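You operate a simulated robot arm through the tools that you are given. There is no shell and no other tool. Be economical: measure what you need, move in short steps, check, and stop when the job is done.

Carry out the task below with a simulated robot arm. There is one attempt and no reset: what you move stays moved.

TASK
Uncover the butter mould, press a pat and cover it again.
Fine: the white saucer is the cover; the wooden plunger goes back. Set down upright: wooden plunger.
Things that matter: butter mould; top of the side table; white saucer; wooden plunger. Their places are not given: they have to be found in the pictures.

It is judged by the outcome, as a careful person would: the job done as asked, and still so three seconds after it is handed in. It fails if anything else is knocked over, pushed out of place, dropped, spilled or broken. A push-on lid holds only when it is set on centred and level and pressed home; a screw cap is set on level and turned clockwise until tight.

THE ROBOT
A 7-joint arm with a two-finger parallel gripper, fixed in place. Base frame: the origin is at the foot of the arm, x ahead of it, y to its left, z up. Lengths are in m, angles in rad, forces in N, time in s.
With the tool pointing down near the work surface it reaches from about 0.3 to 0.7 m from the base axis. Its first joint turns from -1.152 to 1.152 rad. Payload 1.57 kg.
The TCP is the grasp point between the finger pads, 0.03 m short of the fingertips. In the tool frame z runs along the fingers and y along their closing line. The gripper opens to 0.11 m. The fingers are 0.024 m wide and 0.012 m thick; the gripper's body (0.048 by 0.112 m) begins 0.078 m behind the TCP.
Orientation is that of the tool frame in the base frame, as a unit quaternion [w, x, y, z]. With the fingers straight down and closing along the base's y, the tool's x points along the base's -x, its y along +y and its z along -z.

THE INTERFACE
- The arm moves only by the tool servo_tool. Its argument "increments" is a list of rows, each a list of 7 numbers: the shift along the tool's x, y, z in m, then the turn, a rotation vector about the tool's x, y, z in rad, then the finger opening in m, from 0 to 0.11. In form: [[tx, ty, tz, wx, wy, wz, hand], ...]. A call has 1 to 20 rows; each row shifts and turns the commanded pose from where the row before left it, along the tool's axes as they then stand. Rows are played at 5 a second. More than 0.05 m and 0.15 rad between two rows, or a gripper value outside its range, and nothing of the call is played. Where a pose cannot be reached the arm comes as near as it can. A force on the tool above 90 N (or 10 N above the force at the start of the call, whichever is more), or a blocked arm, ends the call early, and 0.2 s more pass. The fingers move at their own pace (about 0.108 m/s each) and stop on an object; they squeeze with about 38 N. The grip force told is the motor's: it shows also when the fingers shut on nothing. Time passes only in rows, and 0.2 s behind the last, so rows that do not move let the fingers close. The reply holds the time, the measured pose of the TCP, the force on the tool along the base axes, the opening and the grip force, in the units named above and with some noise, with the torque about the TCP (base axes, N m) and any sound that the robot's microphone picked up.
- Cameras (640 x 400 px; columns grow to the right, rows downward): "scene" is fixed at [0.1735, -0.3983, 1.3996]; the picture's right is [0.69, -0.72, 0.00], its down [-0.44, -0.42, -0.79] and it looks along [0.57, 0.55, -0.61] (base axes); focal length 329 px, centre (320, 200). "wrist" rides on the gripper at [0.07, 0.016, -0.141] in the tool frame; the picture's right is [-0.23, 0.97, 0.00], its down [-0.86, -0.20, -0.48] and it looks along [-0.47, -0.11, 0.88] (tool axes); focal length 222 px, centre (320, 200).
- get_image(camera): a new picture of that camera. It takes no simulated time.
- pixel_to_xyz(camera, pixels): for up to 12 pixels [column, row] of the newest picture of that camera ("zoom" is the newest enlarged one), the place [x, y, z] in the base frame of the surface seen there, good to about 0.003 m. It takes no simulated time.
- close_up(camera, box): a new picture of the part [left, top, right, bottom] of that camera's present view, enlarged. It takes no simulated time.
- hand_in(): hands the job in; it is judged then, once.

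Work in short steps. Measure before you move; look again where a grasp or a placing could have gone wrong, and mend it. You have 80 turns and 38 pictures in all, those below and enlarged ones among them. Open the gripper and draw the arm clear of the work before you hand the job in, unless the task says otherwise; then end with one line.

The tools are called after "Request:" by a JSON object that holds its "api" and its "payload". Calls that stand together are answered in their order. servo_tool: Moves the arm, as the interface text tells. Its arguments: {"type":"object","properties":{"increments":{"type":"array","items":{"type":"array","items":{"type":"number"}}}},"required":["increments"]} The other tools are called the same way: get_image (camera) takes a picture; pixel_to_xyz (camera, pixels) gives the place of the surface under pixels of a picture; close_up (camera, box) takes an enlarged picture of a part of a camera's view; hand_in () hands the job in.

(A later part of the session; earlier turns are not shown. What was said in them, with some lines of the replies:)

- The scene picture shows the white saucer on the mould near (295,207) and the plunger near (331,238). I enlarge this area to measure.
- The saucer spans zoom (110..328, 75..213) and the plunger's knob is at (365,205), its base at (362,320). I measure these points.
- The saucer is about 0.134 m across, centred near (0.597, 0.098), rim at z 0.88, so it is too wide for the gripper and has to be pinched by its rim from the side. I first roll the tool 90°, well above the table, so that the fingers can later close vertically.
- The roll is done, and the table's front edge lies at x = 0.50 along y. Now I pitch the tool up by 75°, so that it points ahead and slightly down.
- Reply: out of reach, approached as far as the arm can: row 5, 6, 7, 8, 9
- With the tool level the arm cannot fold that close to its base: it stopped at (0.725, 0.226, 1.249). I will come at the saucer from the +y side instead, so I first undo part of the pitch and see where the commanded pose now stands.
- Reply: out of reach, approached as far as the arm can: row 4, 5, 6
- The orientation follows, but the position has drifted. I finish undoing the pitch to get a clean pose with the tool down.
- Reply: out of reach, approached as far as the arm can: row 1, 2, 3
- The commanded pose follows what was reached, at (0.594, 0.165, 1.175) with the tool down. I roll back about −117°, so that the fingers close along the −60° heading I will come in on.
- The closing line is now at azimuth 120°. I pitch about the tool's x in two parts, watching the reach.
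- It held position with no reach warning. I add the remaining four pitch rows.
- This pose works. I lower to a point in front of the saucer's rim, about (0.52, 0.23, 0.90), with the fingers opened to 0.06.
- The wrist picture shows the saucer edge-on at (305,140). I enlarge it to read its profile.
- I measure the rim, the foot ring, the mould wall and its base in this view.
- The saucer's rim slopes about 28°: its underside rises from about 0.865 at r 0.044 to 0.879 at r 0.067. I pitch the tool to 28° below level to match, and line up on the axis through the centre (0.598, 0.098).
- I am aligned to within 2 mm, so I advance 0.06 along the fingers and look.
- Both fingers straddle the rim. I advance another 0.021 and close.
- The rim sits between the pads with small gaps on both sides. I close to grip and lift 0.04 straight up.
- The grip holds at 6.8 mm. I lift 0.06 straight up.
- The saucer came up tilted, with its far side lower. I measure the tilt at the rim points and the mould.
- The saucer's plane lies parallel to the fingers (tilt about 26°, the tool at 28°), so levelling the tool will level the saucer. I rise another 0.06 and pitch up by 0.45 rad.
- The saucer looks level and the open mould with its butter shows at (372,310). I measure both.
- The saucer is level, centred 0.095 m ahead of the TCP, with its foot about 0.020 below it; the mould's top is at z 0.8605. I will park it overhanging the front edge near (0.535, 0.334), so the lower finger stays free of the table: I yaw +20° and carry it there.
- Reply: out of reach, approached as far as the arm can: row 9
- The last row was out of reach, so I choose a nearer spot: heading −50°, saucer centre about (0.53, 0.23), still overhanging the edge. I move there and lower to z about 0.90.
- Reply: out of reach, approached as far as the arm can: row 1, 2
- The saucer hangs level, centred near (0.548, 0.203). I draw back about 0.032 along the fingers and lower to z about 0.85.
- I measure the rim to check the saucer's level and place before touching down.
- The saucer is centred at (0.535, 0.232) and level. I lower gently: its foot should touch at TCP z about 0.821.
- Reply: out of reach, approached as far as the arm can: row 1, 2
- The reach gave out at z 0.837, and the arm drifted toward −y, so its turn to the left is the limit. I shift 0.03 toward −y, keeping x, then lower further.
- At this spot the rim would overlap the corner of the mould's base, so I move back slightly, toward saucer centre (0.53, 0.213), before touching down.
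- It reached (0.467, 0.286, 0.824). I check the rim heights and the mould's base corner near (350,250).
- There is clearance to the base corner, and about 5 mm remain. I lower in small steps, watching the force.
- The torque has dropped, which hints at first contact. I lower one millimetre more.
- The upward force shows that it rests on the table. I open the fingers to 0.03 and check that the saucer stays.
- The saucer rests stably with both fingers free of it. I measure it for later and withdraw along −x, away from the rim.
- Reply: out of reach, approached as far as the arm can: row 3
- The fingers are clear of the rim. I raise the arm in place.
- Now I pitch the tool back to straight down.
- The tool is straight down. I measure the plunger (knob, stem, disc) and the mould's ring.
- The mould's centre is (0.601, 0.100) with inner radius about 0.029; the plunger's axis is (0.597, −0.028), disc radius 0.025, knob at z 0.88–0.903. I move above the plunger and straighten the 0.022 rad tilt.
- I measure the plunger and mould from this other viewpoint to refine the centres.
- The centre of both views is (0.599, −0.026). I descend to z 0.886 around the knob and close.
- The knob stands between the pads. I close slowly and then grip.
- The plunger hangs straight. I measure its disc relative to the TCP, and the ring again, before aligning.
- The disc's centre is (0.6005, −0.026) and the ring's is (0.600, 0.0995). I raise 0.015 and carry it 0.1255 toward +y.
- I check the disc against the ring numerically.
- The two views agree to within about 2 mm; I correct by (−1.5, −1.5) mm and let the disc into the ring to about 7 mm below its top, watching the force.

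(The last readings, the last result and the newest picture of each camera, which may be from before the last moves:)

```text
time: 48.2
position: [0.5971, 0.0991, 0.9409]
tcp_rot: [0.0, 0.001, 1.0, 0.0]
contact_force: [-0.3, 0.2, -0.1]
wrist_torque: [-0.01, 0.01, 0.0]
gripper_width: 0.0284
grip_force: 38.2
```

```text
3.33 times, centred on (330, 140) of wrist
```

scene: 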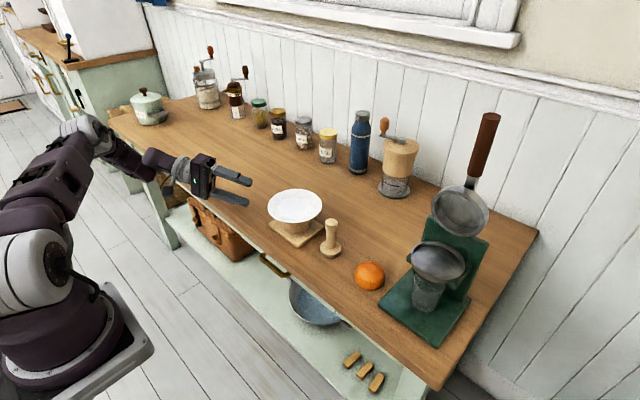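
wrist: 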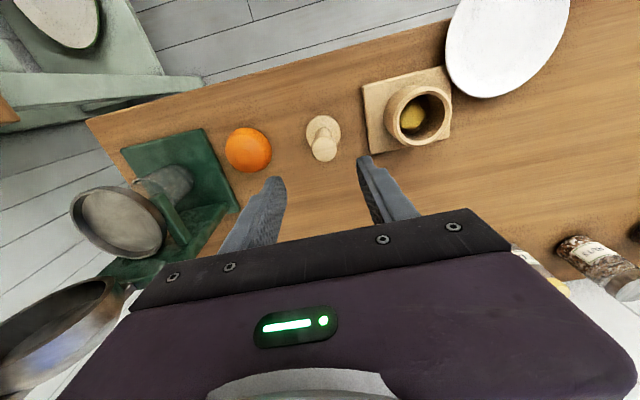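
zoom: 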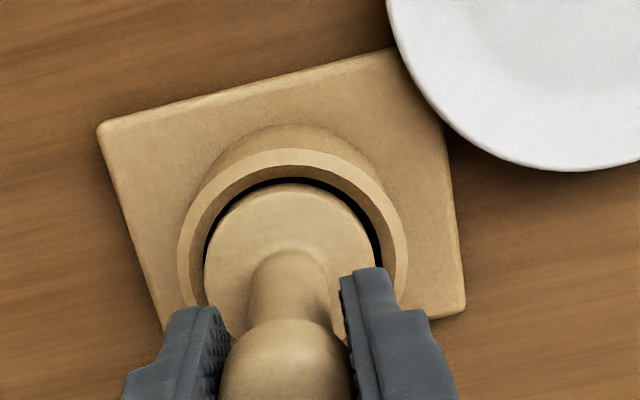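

The disc is inside the ring with a thin gap all round. I press on downward in small steps and watch the force.

Request:
{"api": "servo_tool", "payload": {"increments": [[0, 0.0005, 0.005, 0, 0, 0, 0], [0, 0, 0.005, 0, 0, 0, 0], [0, 0, 0.004, 0, 0, 0, 0], [0, 0, 0.003, 0, 0, 0, 0], [0, 0, 0, 0, 0, 0, 0]]}}

```text
time: 49.4
position: [0.5974, 0.0985, 0.924]
tcp_rot: [0.0, 0.001, 1.0, -0.002]
contact_force: [-0.7, 0.2, -0.8]
wrist_torque: [0.01, 0.0, -0.02]
gripper_width: 0.0287
grip_force: 37.5
```

No resistance yet; the disc's bottom is at about z 0.838, the butter's top. I continue.

Request:
{"api": "servo_tool", "payload": {"increments": [[0, 0, 0.003, 0, 0, 0, 0], [0, 0, 0.003, 0, 0, 0, 0], [0, 0, 0.003, 0, 0, 0, 0], [0, 0, 0, 0, 0, 0, 0]]}}

```text
time: 50.4
position: [0.5978, 0.1003, 0.9149]
tcp_rot: [0.0, 0.001, 1.0, -0.001]
contact_force: [-0.8, -0.1, 0.5]
wrist_torque: [0.01, -0.02, -0.01]
gripper_width: 0.0288
grip_force: 38.1
```

Request:
{"api": "servo_tool", "payload": {"increments": [[0, 0, 0.002, 0, 0, 0, 0], [0, 0, 0.002, 0, 0, 0, 0], [0, 0, 0.002, 0, 0, 0, 0], [0, 0, 0.002, 0, 0, 0, 0], [0, 0, 0, 0, 0, 0, 0]]}}

```text
time: 51.6
position: [0.5974, 0.1002, 0.9084]
tcp_rot: [0.003, 0.001, 1.0, 0.001]
contact_force: [0.1, 3.2, 31.2]
wrist_torque: [0.0, -0.36, 0.01]
gripper_width: 0.0289
grip_force: 38.2
```

The force rises to 31 N with the disc at about z 0.823: it is pressing the butter. I press 1.5 mm further and hold.

Request:
{"api": "servo_tool", "payload": {"increments": [[0, 0, 0.001, 0, 0, 0, 0], [0, 0, 0.0005, 0, 0, 0, 0], [0, 0, 0, 0, 0, 0, 0], [0, 0, 0, 0, 0, 0, 0], [0, 0, 0, 0, 0, 0, 0]]}}

Request:
{"api": "close_up", "payload": {"camera": "scene", "box": [270, 170, 330, 225]}}

```text
time: 52.8
position: [0.5969, 0.0986, 0.9067]
tcp_rot: [0.0, 0.001, 1.0, 0.0]
contact_force: [0.7, 1.6, 31.8]
wrist_torque: [0.02, -0.24, 0.04]
gripper_width: 0.0287
grip_force: 38.0
```

```text
7.27 times, centred on (300, 198) of scene
```

zoom: 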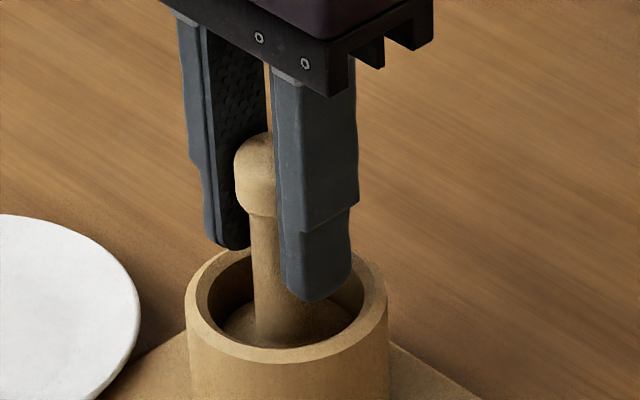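

The force stays at 32 N, either from yielding butter or from slip in the grip. I measure the knob's top, then press 3 mm more to tell which.

Request:
{"api": "pixel_to_xyz", "payload": {"camera": "zoom", "pixels": [[258, 140], [255, 150], [245, 325], [270, 335], [262, 185]]}}

Request:
{"api": "servo_tool", "payload": {"increments": [[0, 0, 0.001, 0, 0, 0, 0], [0, 0, 0.001, 0, 0, 0, 0], [0, 0, 0.001, 0, 0, 0, 0], [0, 0, 0, 0, 0, 0, 0], [0, 0, 0, 0, 0, 0, 0]]}}

Request:
{"api": "close_up", "payload": {"camera": "scene", "box": [270, 170, 330, 225]}}

```text
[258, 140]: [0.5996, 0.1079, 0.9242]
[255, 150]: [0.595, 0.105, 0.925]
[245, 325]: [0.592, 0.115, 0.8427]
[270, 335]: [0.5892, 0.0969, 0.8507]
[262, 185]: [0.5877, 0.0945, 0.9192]
```

```text
time: 54.0
position: [0.5976, 0.0988, 0.9042]
tcp_rot: [0.001, 0.001, 1.0, 0.0]
contact_force: [1.2, 0.7, 31.1]
wrist_torque: [-0.01, -0.14, -0.03]
gripper_width: 0.0282
grip_force: 37.5
```

```text
7.27 times, centred on (300, 198) of scene
```

zoom: 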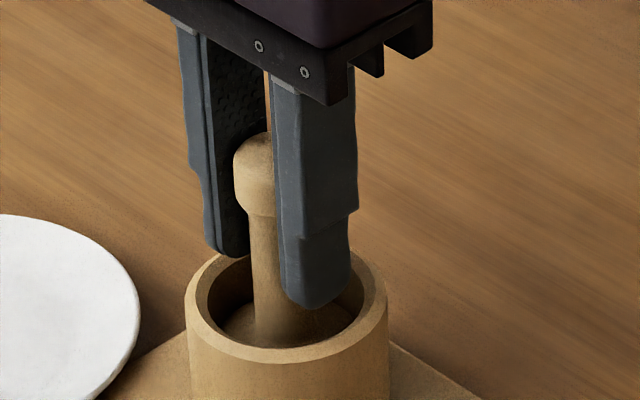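

The knob top stayed at z 0.925 while the fingers slid down about 4 mm: the plunger is at its stop, pressed with about 31 N. I lift it straight out and inspect the butter.

Request:
{"api": "servo_tool", "payload": {"increments": [[0, 0, -0.004, 0, 0, 0, 0], [0, 0, -0.01, 0, 0, 0, 0], [0, 0, -0.015, 0, 0, 0, 0], [0, 0, -0.02, 0, 0, 0, 0], [0, 0, -0.025, 0, 0, 0, 0], [0, 0, -0.025, 0, 0, 0, 0], [0, 0, 0, 0, 0, 0, 0]]}}

Request:
{"api": "close_up", "payload": {"camera": "scene", "box": [255, 155, 355, 240]}}

```text
time: 55.6
position: [0.595, 0.1001, 1.0018]
tcp_rot: [0.0, 0.001, 1.0, -0.001]
contact_force: [0.3, -0.2, -0.6]
wrist_torque: [-0.01, 0.02, 0.01]
gripper_width: 0.0284
grip_force: 37.7
```

```text
4.71 times, centred on (305, 198) of scene
```

zoom: 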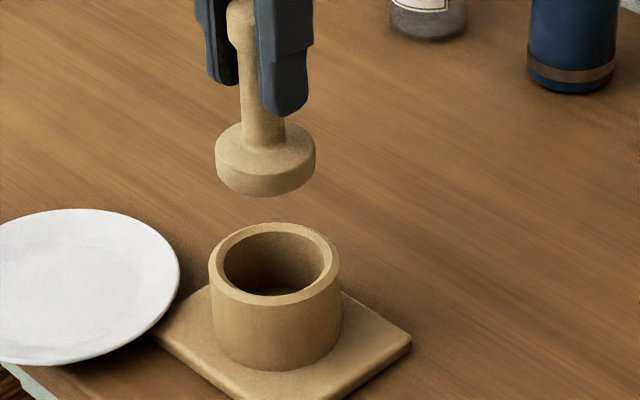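

The lump has been pressed flat and the plunger came out clean. I carry it back above its first place (−0.1245 in y, +0.0015 in x) and lower to about 1 cm above the table.

Request:
{"api": "servo_tool", "payload": {"increments": [[-0.0015, -0.03, 0, 0, 0, 0, 0], [0, -0.035, 0, 0, 0, 0, 0], [0, -0.035, 0, 0, 0, 0, 0], [0, -0.0245, 0, 0, 0, 0, 0], [0, 0, 0.04, 0, 0, 0, 0], [0, 0, 0.04, 0, 0, 0, 0], [0, 0, 0.027, 0, 0, 0, 0], [0, 0, 0, 0, 0, 0, 0]]}}

Request:
{"api": "close_up", "payload": {"camera": "scene", "box": [270, 180, 390, 270]}}

```text
time: 57.4
position: [0.5986, -0.0247, 0.8948]
tcp_rot: [0.001, 0.001, 1.0, -0.001]
contact_force: [0.0, 0.9, -2.0]
wrist_torque: [-0.02, 0.0, 0.0]
gripper_width: 0.0282
grip_force: 38.1
```

```text
4.44 times, centred on (330, 225) of scene
```

zoom: 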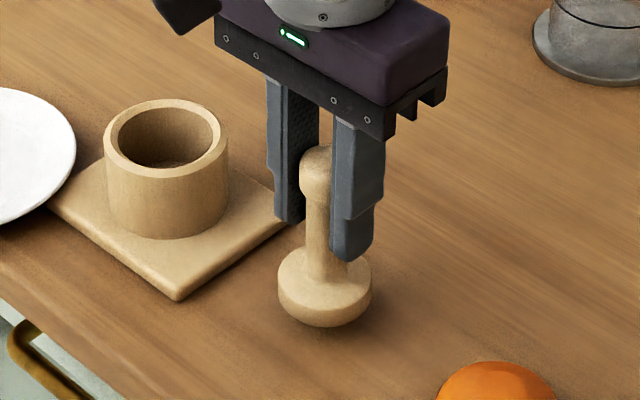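

The plunger hangs upright above its spot. I lower gently to contact, expected at TCP z about 0.8815.

Request:
{"api": "servo_tool", "payload": {"increments": [[0, 0, 0.006, 0, 0, 0, 0], [0, 0, 0.004, 0, 0, 0, 0], [0, 0, 0.002, 0, 0, 0, 0], [0, 0, 0.001, 0, 0, 0, 0], [0, 0, 0, 0, 0, 0, 0]]}}

```text
time: 58.6
position: [0.5976, -0.0242, 0.8815]
tcp_rot: [0.0, 0.0, 1.0, 0.0]
contact_force: [0.2, -0.3, -0.9]
wrist_torque: [0.01, 0.02, 0.02]
gripper_width: 0.0284
grip_force: 37.7
```

Request:
{"api": "servo_tool", "payload": {"increments": [[0, 0, 0.001, 0, 0, 0, 0], [0, 0, 0.001, 0, 0, 0, 0], [0, 0, 0, 0, 0, 0, 0]]}}

```text
time: 59.4
position: [0.5969, -0.0258, 0.8807]
tcp_rot: [0.0, 0.001, 1.0, 0.0]
contact_force: [0.7, 0.2, -0.6]
wrist_torque: [0.02, 0.01, 0.01]
gripper_width: 0.0286
grip_force: 37.9
```

There is still no clear contact, so I go down in half-millimetre steps.

Request:
{"api": "servo_tool", "payload": {"increments": [[0, 0, 0.0007, 0, 0, 0, 0], [0, 0, 0.0007, 0, 0, 0, 0], [0, 0, 0, 0, 0, 0, 0]]}}

```text
time: 60.2
position: [0.5972, -0.0246, 0.8773]
tcp_rot: [0.0, 0.002, 1.0, 0.0]
contact_force: [0.4, -0.1, -1.0]
wrist_torque: [0.0, 0.0, 0.0]
gripper_width: 0.0286
grip_force: 38.2
```

Request:
{"api": "servo_tool", "payload": {"increments": [[0, 0, 0.0008, 0, 0, 0, 0], [0, 0, 0.0008, 0, 0, 0, 0], [0, 0, 0, 0, 0, 0, 0]]}}

Request:
{"api": "close_up", "payload": {"camera": "scene", "box": [300, 200, 372, 256]}}

```text
time: 61.0
position: [0.598, -0.0254, 0.8787]
tcp_rot: [0.002, 0.001, 1.0, 0.0]
contact_force: [-0.1, 0.6, 9.1]
wrist_torque: [0.05, 0.15, -0.05]
gripper_width: 0.0285
grip_force: 37.7
```

```text
7.14 times, centred on (336, 228) of scene
```

zoom: 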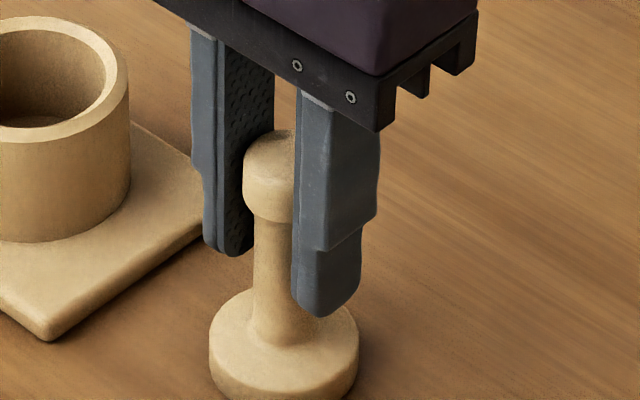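

The 9 N upward shows contact, and the plunger stands upright. I open and rise straight up.

Request:
{"api": "servo_tool", "payload": {"increments": [[0, 0, -0.0008, 0, 0, 0, 0], [0, 0, 0, 0, 0, 0, 0.035], [0, 0, 0, 0, 0, 0, 0.05], [0, 0, 0, 0, 0, 0, 0.06], [0, 0, -0.03, 0, 0, 0, 0.06], [0, 0, -0.04, 0, 0, 0, 0.06], [0, 0, -0.05, 0, 0, 0, 0.06], [0, 0, 0, 0, 0, 0, 0.06]]}}

Request:
{"api": "get_image", "payload": {"camera": "wrist"}}

```text
time: 62.8
position: [0.5986, -0.0239, 0.9987]
tcp_rot: [0.0, 0.0, 1.0, 0.0]
contact_force: [0.9, 0.3, 1.0]
wrist_torque: [0.01, 0.01, 0.0]
gripper_width: 0.0601
grip_force: 0.1
```

```text
4 pictures are left
```

wrist: 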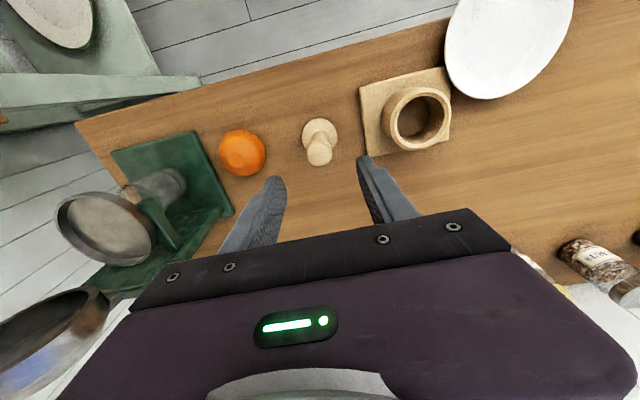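

The plunger stands upright in its place and the saucer is still parked. I retrace to (0.411, 0.265, 1.01), the pose from which I turned, and roll back.

Request:
{"api": "servo_tool", "payload": {"increments": [[0.0269, 0.0413, -0.0017, 0, 0, 0, 0.04], [0.0269, 0.0413, -0.0017, 0, 0, 0, 0.04], [0.0269, 0.0413, -0.0017, 0, 0, 0, 0.04], [0.0269, 0.0413, -0.0017, 0, 0, 0, 0.04], [0.0269, 0.0413, -0.0017, 0, 0, 0, 0.04], [0.0269, 0.0413, -0.0017, 0, 0, 0, 0.04], [0.0269, 0.0413, -0.0017, 0, 0, 0, 0.04], [0, 0, 0, 0, -0.022, 0, 0.04], [0, 0, 0, 0, 0, -0.1396, 0.04], [0, 0, 0, 0, 0, -0.1396, 0.04], [0, 0, 0, 0, 0, -0.1396, 0.04], [0, 0, 0, 0, 0, -0.1396, 0.04], [0, 0, 0, 0, 0, -0.1396, 0.04], [0, 0, 0, 0, 0, 0, 0.04]]}}

Request:
{"api": "servo_tool", "payload": {"increments": [[0, 0, 0, 0.139, 0, 0, 0.04], [0, 0, 0, 0.139, 0, 0, 0.04], [0, 0, 0, 0.139, 0, 0, 0.04], [0, 0, 0, 0.139, 0, 0, 0.04], [0, 0, 0, 0.139, 0, 0, 0.04], [0, 0, 0, 0.139, 0, 0, 0.04], [0, 0, 0, 0.139, 0, 0, 0.04], [0, 0, 0, 0.139, 0, 0, 0.04], [0, 0, 0, 0.139, 0, 0, 0.04], [0, 0, 0, 0.139, 0, 0, 0.04], [0, 0, 0, 0.139, 0, 0, 0.04], [0, 0, 0, 0, 0, 0, 0.04]]}}

```text
time: 65.8
position: [0.4106, 0.264, 1.0093]
tcp_rot: [0.01, -0.341, 0.94, -0.005]
contact_force: [0.0, 0.2, -0.9]
wrist_torque: [-0.01, 0.03, 0.03]
gripper_width: 0.04
grip_force: 0.0
```

```text
time: 68.4
position: [0.4107, 0.2649, 1.0092]
tcp_rot: [0.244, -0.238, 0.675, -0.654]
contact_force: [0.0, 0.1, 0.3]
wrist_torque: [-0.01, 0.04, -0.01]
gripper_width: 0.04
grip_force: 0.0
```

The orientation is restored exactly. I retrace the descent to (0.4155, 0.277, 0.8185), off the table's edge.

Request:
{"api": "servo_tool", "payload": {"increments": [[0, 0.05, 0, 0, 0, 0, 0.03], [0, 0.05, 0, 0, 0, 0, 0.03], [0, 0.04, 0, 0, 0, 0, 0.03], [-0.005, 0.03, 0, 0, 0, 0, 0.03], [-0.005, 0.021, 0, 0, 0, 0, 0.03], [0, 0, 0, 0, 0, 0, 0.03]]}}

```text
time: 69.8
position: [0.4168, 0.2766, 0.8197]
tcp_rot: [0.244, -0.24, 0.676, -0.653]
contact_force: [0.6, 0.7, 0.0]
wrist_torque: [0.03, 0.03, 0.0]
gripper_width: 0.03
grip_force: 0.0
```

I move in along the reverse of the withdrawal to the recorded grip pose (0.4685, 0.2865, 0.8175) and look once.

Request:
{"api": "servo_tool", "payload": {"increments": [[-0.0115, 0.0007, 0.0064, 0, 0, 0, 0.03], [-0.0115, 0, 0.0064, 0, 0, 0, 0.03], [-0.0115, 0, 0.0064, 0, 0, 0, 0.03], [-0.0115, 0, 0.0064, 0, 0, 0, 0.03], [0, 0, 0, 0, 0, 0, 0.02]]}}

Request:
{"api": "close_up", "payload": {"camera": "scene", "box": [180, 150, 340, 270]}}

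```text
time: 71.0
position: [0.4681, 0.288, 0.8177]
tcp_rot: [0.244, -0.239, 0.676, -0.653]
contact_force: [-0.1, -0.2, -0.1]
wrist_torque: [-0.03, 0.02, -0.02]
gripper_width: 0.02
grip_force: 0.0
```

```text
3.33 times, centred on (260, 210) of scene
```

zoom: 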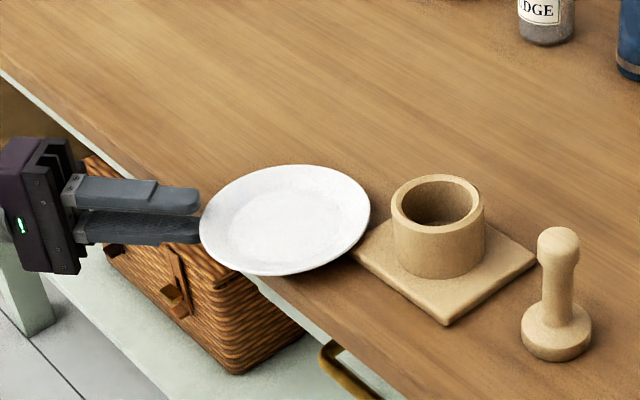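

The saucer and fingers stand just as they were at release. I measure the saucer and the ring once more in this picture, and grip.

Request:
{"api": "pixel_to_xyz", "payload": {"camera": "zoom", "pixels": [[203, 220], [369, 215], [286, 167], [286, 274], [240, 180], [335, 258], [391, 210], [483, 210], [437, 177], [437, 243], [405, 190], [470, 236]]}}

Request:
{"api": "servo_tool", "payload": {"increments": [[0, 0, 0, 0, 0, 0, 0.012], [0, 0, 0, 0, 0, 0, 0.008], [0, 0, 0, 0, 0, 0, 0.0], [0, 0, 0, 0, 0, 0, 0.0]]}}

```text
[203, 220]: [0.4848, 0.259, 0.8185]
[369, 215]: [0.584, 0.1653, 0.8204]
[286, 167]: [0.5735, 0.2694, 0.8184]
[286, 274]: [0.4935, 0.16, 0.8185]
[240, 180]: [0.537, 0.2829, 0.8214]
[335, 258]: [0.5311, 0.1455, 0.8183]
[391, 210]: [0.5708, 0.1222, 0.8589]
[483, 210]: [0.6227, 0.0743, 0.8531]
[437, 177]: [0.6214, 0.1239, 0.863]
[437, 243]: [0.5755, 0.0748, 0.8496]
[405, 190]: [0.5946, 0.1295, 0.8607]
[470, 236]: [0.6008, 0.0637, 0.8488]
```

```text
time: 72.0
position: [0.4676, 0.2883, 0.8196]
tcp_rot: [0.244, -0.24, 0.676, -0.653]
contact_force: [-0.5, -0.1, 0.5]
wrist_torque: [0.01, 0.07, -0.01]
gripper_width: 0.0056
grip_force: 25.4
```

The rim is gripped. I lift straight up by 0.1, slowly at first.

Request:
{"api": "servo_tool", "payload": {"increments": [[0, -0.005, 0, 0, 0, 0, 0], [0, -0.015, 0, 0, 0, 0, 0], [0, -0.025, 0, 0, 0, 0, 0], [0, -0.03, 0, 0, 0, 0, 0], [0, -0.025, 0, 0, 0, 0, 0], [0, 0, 0, 0, 0, 0, 0]]}}

```text
time: 73.4
position: [0.4692, 0.2852, 0.9182]
tcp_rot: [0.244, -0.239, 0.676, -0.653]
contact_force: [0.5, 0.0, -0.6]
wrist_torque: [0.11, 0.1, 0.02]
gripper_width: 0.0058
grip_force: 25.7
```

The saucer is lifted and held. I carry it by (0.066, −0.115) to above the mould.

Request:
{"api": "servo_tool", "payload": {"increments": [[0.0058, -0.001, 0.0326, 0, 0, 0, 0], [0.0058, -0.001, 0.0326, 0, 0, 0, 0], [0.0058, -0.001, 0.0326, 0, 0, 0, 0], [0.0058, -0.001, 0.0326, 0, 0, 0, 0], [0, 0, 0, 0, 0, 0, 0], [0, 0.02, 0, 0, 0, 0, 0], [0, 0, 0, 0, 0, 0, 0]]}}

Request:
{"api": "close_up", "payload": {"camera": "scene", "box": [235, 160, 355, 250]}}

```text
time: 75.0
position: [0.5333, 0.1707, 0.8981]
tcp_rot: [0.243, -0.239, 0.676, -0.653]
contact_force: [-0.5, 0.4, -1.8]
wrist_torque: [0.08, 0.09, -0.01]
gripper_width: 0.006
grip_force: 26.0
```

```text
4.44 times, centred on (295, 205) of scene
```

zoom: 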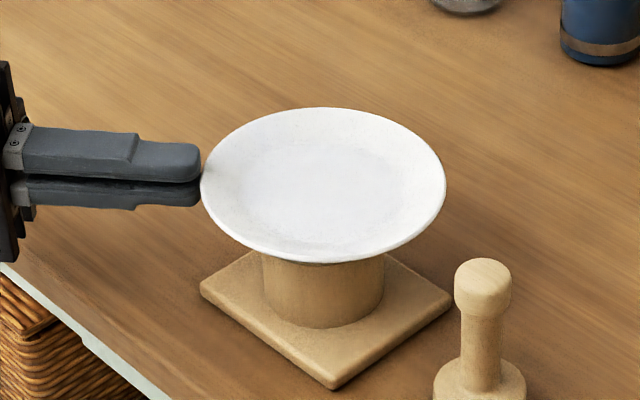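

Request:
{"api": "pixel_to_xyz", "payload": {"camera": "zoom", "pixels": [[203, 188], [443, 182], [323, 110], [323, 260], [240, 135], [405, 238], [400, 132], [245, 240], [323, 185], [335, 388], [203, 285], [450, 293]]}}

```text
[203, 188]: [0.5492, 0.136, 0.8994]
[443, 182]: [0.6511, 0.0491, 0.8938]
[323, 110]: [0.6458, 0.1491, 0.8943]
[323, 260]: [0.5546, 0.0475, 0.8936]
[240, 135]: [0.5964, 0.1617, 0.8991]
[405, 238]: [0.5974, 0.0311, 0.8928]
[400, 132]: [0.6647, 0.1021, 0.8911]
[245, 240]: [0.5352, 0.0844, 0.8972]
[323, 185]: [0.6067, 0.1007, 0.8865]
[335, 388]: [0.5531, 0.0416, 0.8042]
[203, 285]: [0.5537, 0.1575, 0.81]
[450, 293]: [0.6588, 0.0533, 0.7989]
```

The saucer's centre reads about (0.599, 0.096), and its far side is low by about 0.06 rad. I pitch up 0.06, shift about 3 mm toward +y and lower to about 4 mm above the ring.

Request:
{"api": "servo_tool", "payload": {"increments": [[-0.0013, 0, -0.0028, 0.03, 0, 0, 0], [0, 0, 0, 0.03, 0, 0, 0], [0, 0.01, 0, 0, 0, 0, 0], [0, 0.006, 0, 0, 0, 0, 0], [0, 0, 0, 0, 0, 0, 0]]}}

```text
time: 76.2
position: [0.5352, 0.1718, 0.8823]
tcp_rot: [-0.251, 0.232, -0.656, 0.674]
contact_force: [0.0, 0.6, -1.1]
wrist_torque: [0.11, 0.04, 0.04]
gripper_width: 0.0061
grip_force: 26.1
```

No contact yet. I continue in small steps until it touches.

Request:
{"api": "servo_tool", "payload": {"increments": [[0, 0.0015, 0, 0, 0, 0, 0], [0, 0.0015, 0, 0, 0, 0, 0], [0, 0, 0, 0, 0, 0, 0]]}}

Request:
{"api": "servo_tool", "payload": {"increments": [[0, 0.001, 0, 0, 0, 0, 0], [0, 0, 0, 0, 0, 0, 0]]}}

```text
time: 77.0
position: [0.5355, 0.1725, 0.8775]
tcp_rot: [-0.25, 0.232, -0.656, 0.674]
contact_force: [0.7, 0.3, -1.7]
wrist_torque: [0.1, 0.09, 0.01]
gripper_width: 0.0058
grip_force: 25.6
```

```text
time: 77.6
position: [0.5353, 0.1718, 0.8787]
tcp_rot: [-0.25, 0.232, -0.656, 0.673]
contact_force: [0.1, -0.1, -1.2]
wrist_torque: [0.09, 0.1, 0.0]
gripper_width: 0.0058
grip_force: 25.8
```

Request:
{"api": "servo_tool", "payload": {"increments": [[0, 0.001, 0, 0, 0, 0, 0], [0, 0.0005, 0, 0, 0, 0, 0], [0, 0, 0, 0, 0, 0, 0]]}}

Request:
{"api": "close_up", "payload": {"camera": "scene", "box": [235, 160, 355, 250]}}

```text
time: 78.4
position: [0.5356, 0.1718, 0.8763]
tcp_rot: [-0.25, 0.232, -0.656, 0.673]
contact_force: [-0.2, -0.9, -0.8]
wrist_torque: [0.06, 0.1, 0.0]
gripper_width: 0.0059
grip_force: 25.7
```

```text
4.44 times, centred on (295, 205) of scene
```

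zoom: 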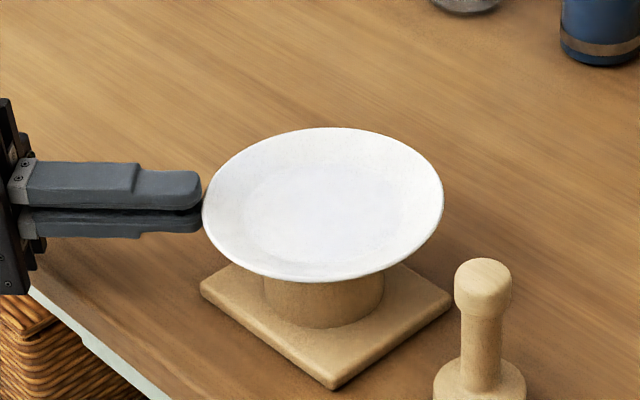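

Request:
{"api": "pixel_to_xyz", "payload": {"camera": "zoom", "pixels": [[205, 207], [441, 195], [323, 130], [323, 279], [240, 158], [405, 252], [400, 150], [245, 260], [323, 205], [270, 149], [360, 273]]}}

```text
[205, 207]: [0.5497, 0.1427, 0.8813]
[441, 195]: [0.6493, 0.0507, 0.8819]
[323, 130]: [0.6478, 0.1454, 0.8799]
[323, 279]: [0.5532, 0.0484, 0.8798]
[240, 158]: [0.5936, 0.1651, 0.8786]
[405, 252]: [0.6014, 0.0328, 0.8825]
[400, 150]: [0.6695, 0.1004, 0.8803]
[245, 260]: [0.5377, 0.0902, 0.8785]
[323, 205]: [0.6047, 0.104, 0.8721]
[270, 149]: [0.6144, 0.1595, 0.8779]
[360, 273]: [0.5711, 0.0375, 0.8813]
```

The centre reads (0.600, 0.097) and the far side is now about 0.025 rad high, just above contact. I shift 2.3 mm back along the fingers, correct the pitch by −0.022, then touch down.

Request:
{"api": "servo_tool", "payload": {"increments": [[-0.0004, -0.001, -0.0023, 0, 0, 0, 0], [0, 0, 0, -0.022, 0, 0, 0], [0, 0.001, 0, 0, 0, 0, 0], [0, 0, 0, 0, 0, 0, 0]]}}

```text
time: 79.4
position: [0.5334, 0.1738, 0.8759]
tcp_rot: [-0.247, 0.234, -0.664, 0.666]
contact_force: [-0.1, 1.2, 0.2]
wrist_torque: [0.0, 0.0, 0.03]
gripper_width: 0.0057
grip_force: 25.9
```

The force and torque have gone to zero: the saucer is touching. I lower about 1 mm more to seat it.

Request:
{"api": "servo_tool", "payload": {"increments": [[0, 0.0007, 0, 0, 0, 0, 0], [0, 0.0005, 0, 0, 0, 0, 0], [0, 0, 0, 0, 0, 0, 0]]}}

```text
time: 80.2
position: [0.5333, 0.1734, 0.8743]
tcp_rot: [-0.248, 0.234, -0.663, 0.666]
contact_force: [-0.4, 0.6, 2.6]
wrist_torque: [-0.02, -0.06, 0.0]
gripper_width: 0.0055
grip_force: 25.7
```

It is seated with about 4 N. I open gradually and withdraw straight back along the fingers.

Request:
{"api": "servo_tool", "payload": {"increments": [[0, 0, 0, 0, 0, 0, 0.01], [0, 0, 0, 0, 0, 0, 0.016], [0, 0, 0, 0, 0, 0, 0.024], [0, 0, 0, 0, 0, 0, 0.03], [0, 0, -0.01, 0, 0, 0, 0.03], [0, 0, -0.02, 0, 0, 0, 0.03], [0, 0, -0.02, 0, 0, 0, 0.03], [0, 0, 0, 0, 0, 0, 0.03]]}}

Request:
{"api": "close_up", "payload": {"camera": "scene", "box": [235, 160, 355, 250]}}

```text
time: 82.0
position: [0.5002, 0.2115, 0.8754]
tcp_rot: [-0.248, 0.235, -0.663, 0.667]
contact_force: [0.1, 0.7, -0.5]
wrist_torque: [0.01, 0.02, -0.01]
gripper_width: 0.0299
grip_force: 0.0
```

```text
4.44 times, centred on (295, 205) of scene
```

zoom: 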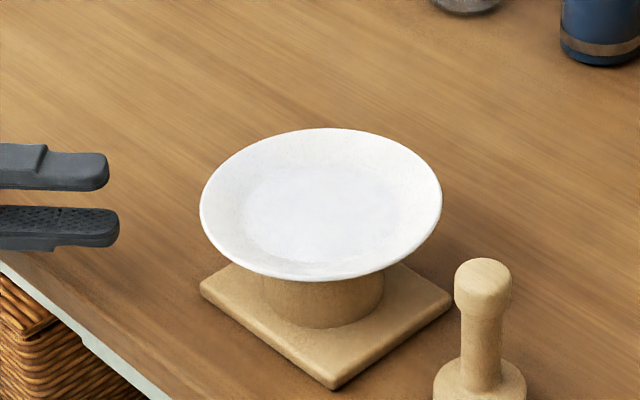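

The saucer rests on the mould with the fingers clear. I check its level and centre in this last picture.

Request:
{"api": "pixel_to_xyz", "payload": {"camera": "zoom", "pixels": [[203, 205], [439, 200], [321, 131], [321, 277], [240, 155], [402, 252], [400, 153], [243, 258]]}}

Request:
{"api": "servo_tool", "payload": {"increments": [[0, 0, -0.02, 0, 0, 0, 0.03], [0, -0.03, -0.01, 0, 0, 0, 0.03], [0, -0.05, 0, 0, 0, 0, 0.03], [0, -0.05, 0, 0, 0, 0, 0.03], [0, 0, 0, 0, 0, 0, 0.05]]}}

```text
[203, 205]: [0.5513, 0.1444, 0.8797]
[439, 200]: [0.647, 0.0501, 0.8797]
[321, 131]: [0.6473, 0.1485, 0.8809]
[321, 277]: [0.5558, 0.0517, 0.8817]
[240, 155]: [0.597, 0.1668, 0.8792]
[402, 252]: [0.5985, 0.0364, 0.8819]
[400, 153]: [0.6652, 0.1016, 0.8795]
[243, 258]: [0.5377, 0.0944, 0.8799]
```

```text
time: 83.2
position: [0.478, 0.2335, 1.0098]
tcp_rot: [-0.249, 0.235, -0.663, 0.666]
contact_force: [-0.1, 0.0, 0.7]
wrist_torque: [0.01, -0.02, -0.01]
gripper_width: 0.05
grip_force: 0.0
```

The saucer lies level (rim z 0.879–0.882) and centred at (0.600, 0.099) on the mould. The plunger stands upright in its place and the arm is clear, so I hand in.

Request:
{"api": "hand_in", "payload": {}}

```text
The job is handed in.
```

The butter is pressed, the plunger is back upright in its place, and the saucer covers the mould again, level and centred.
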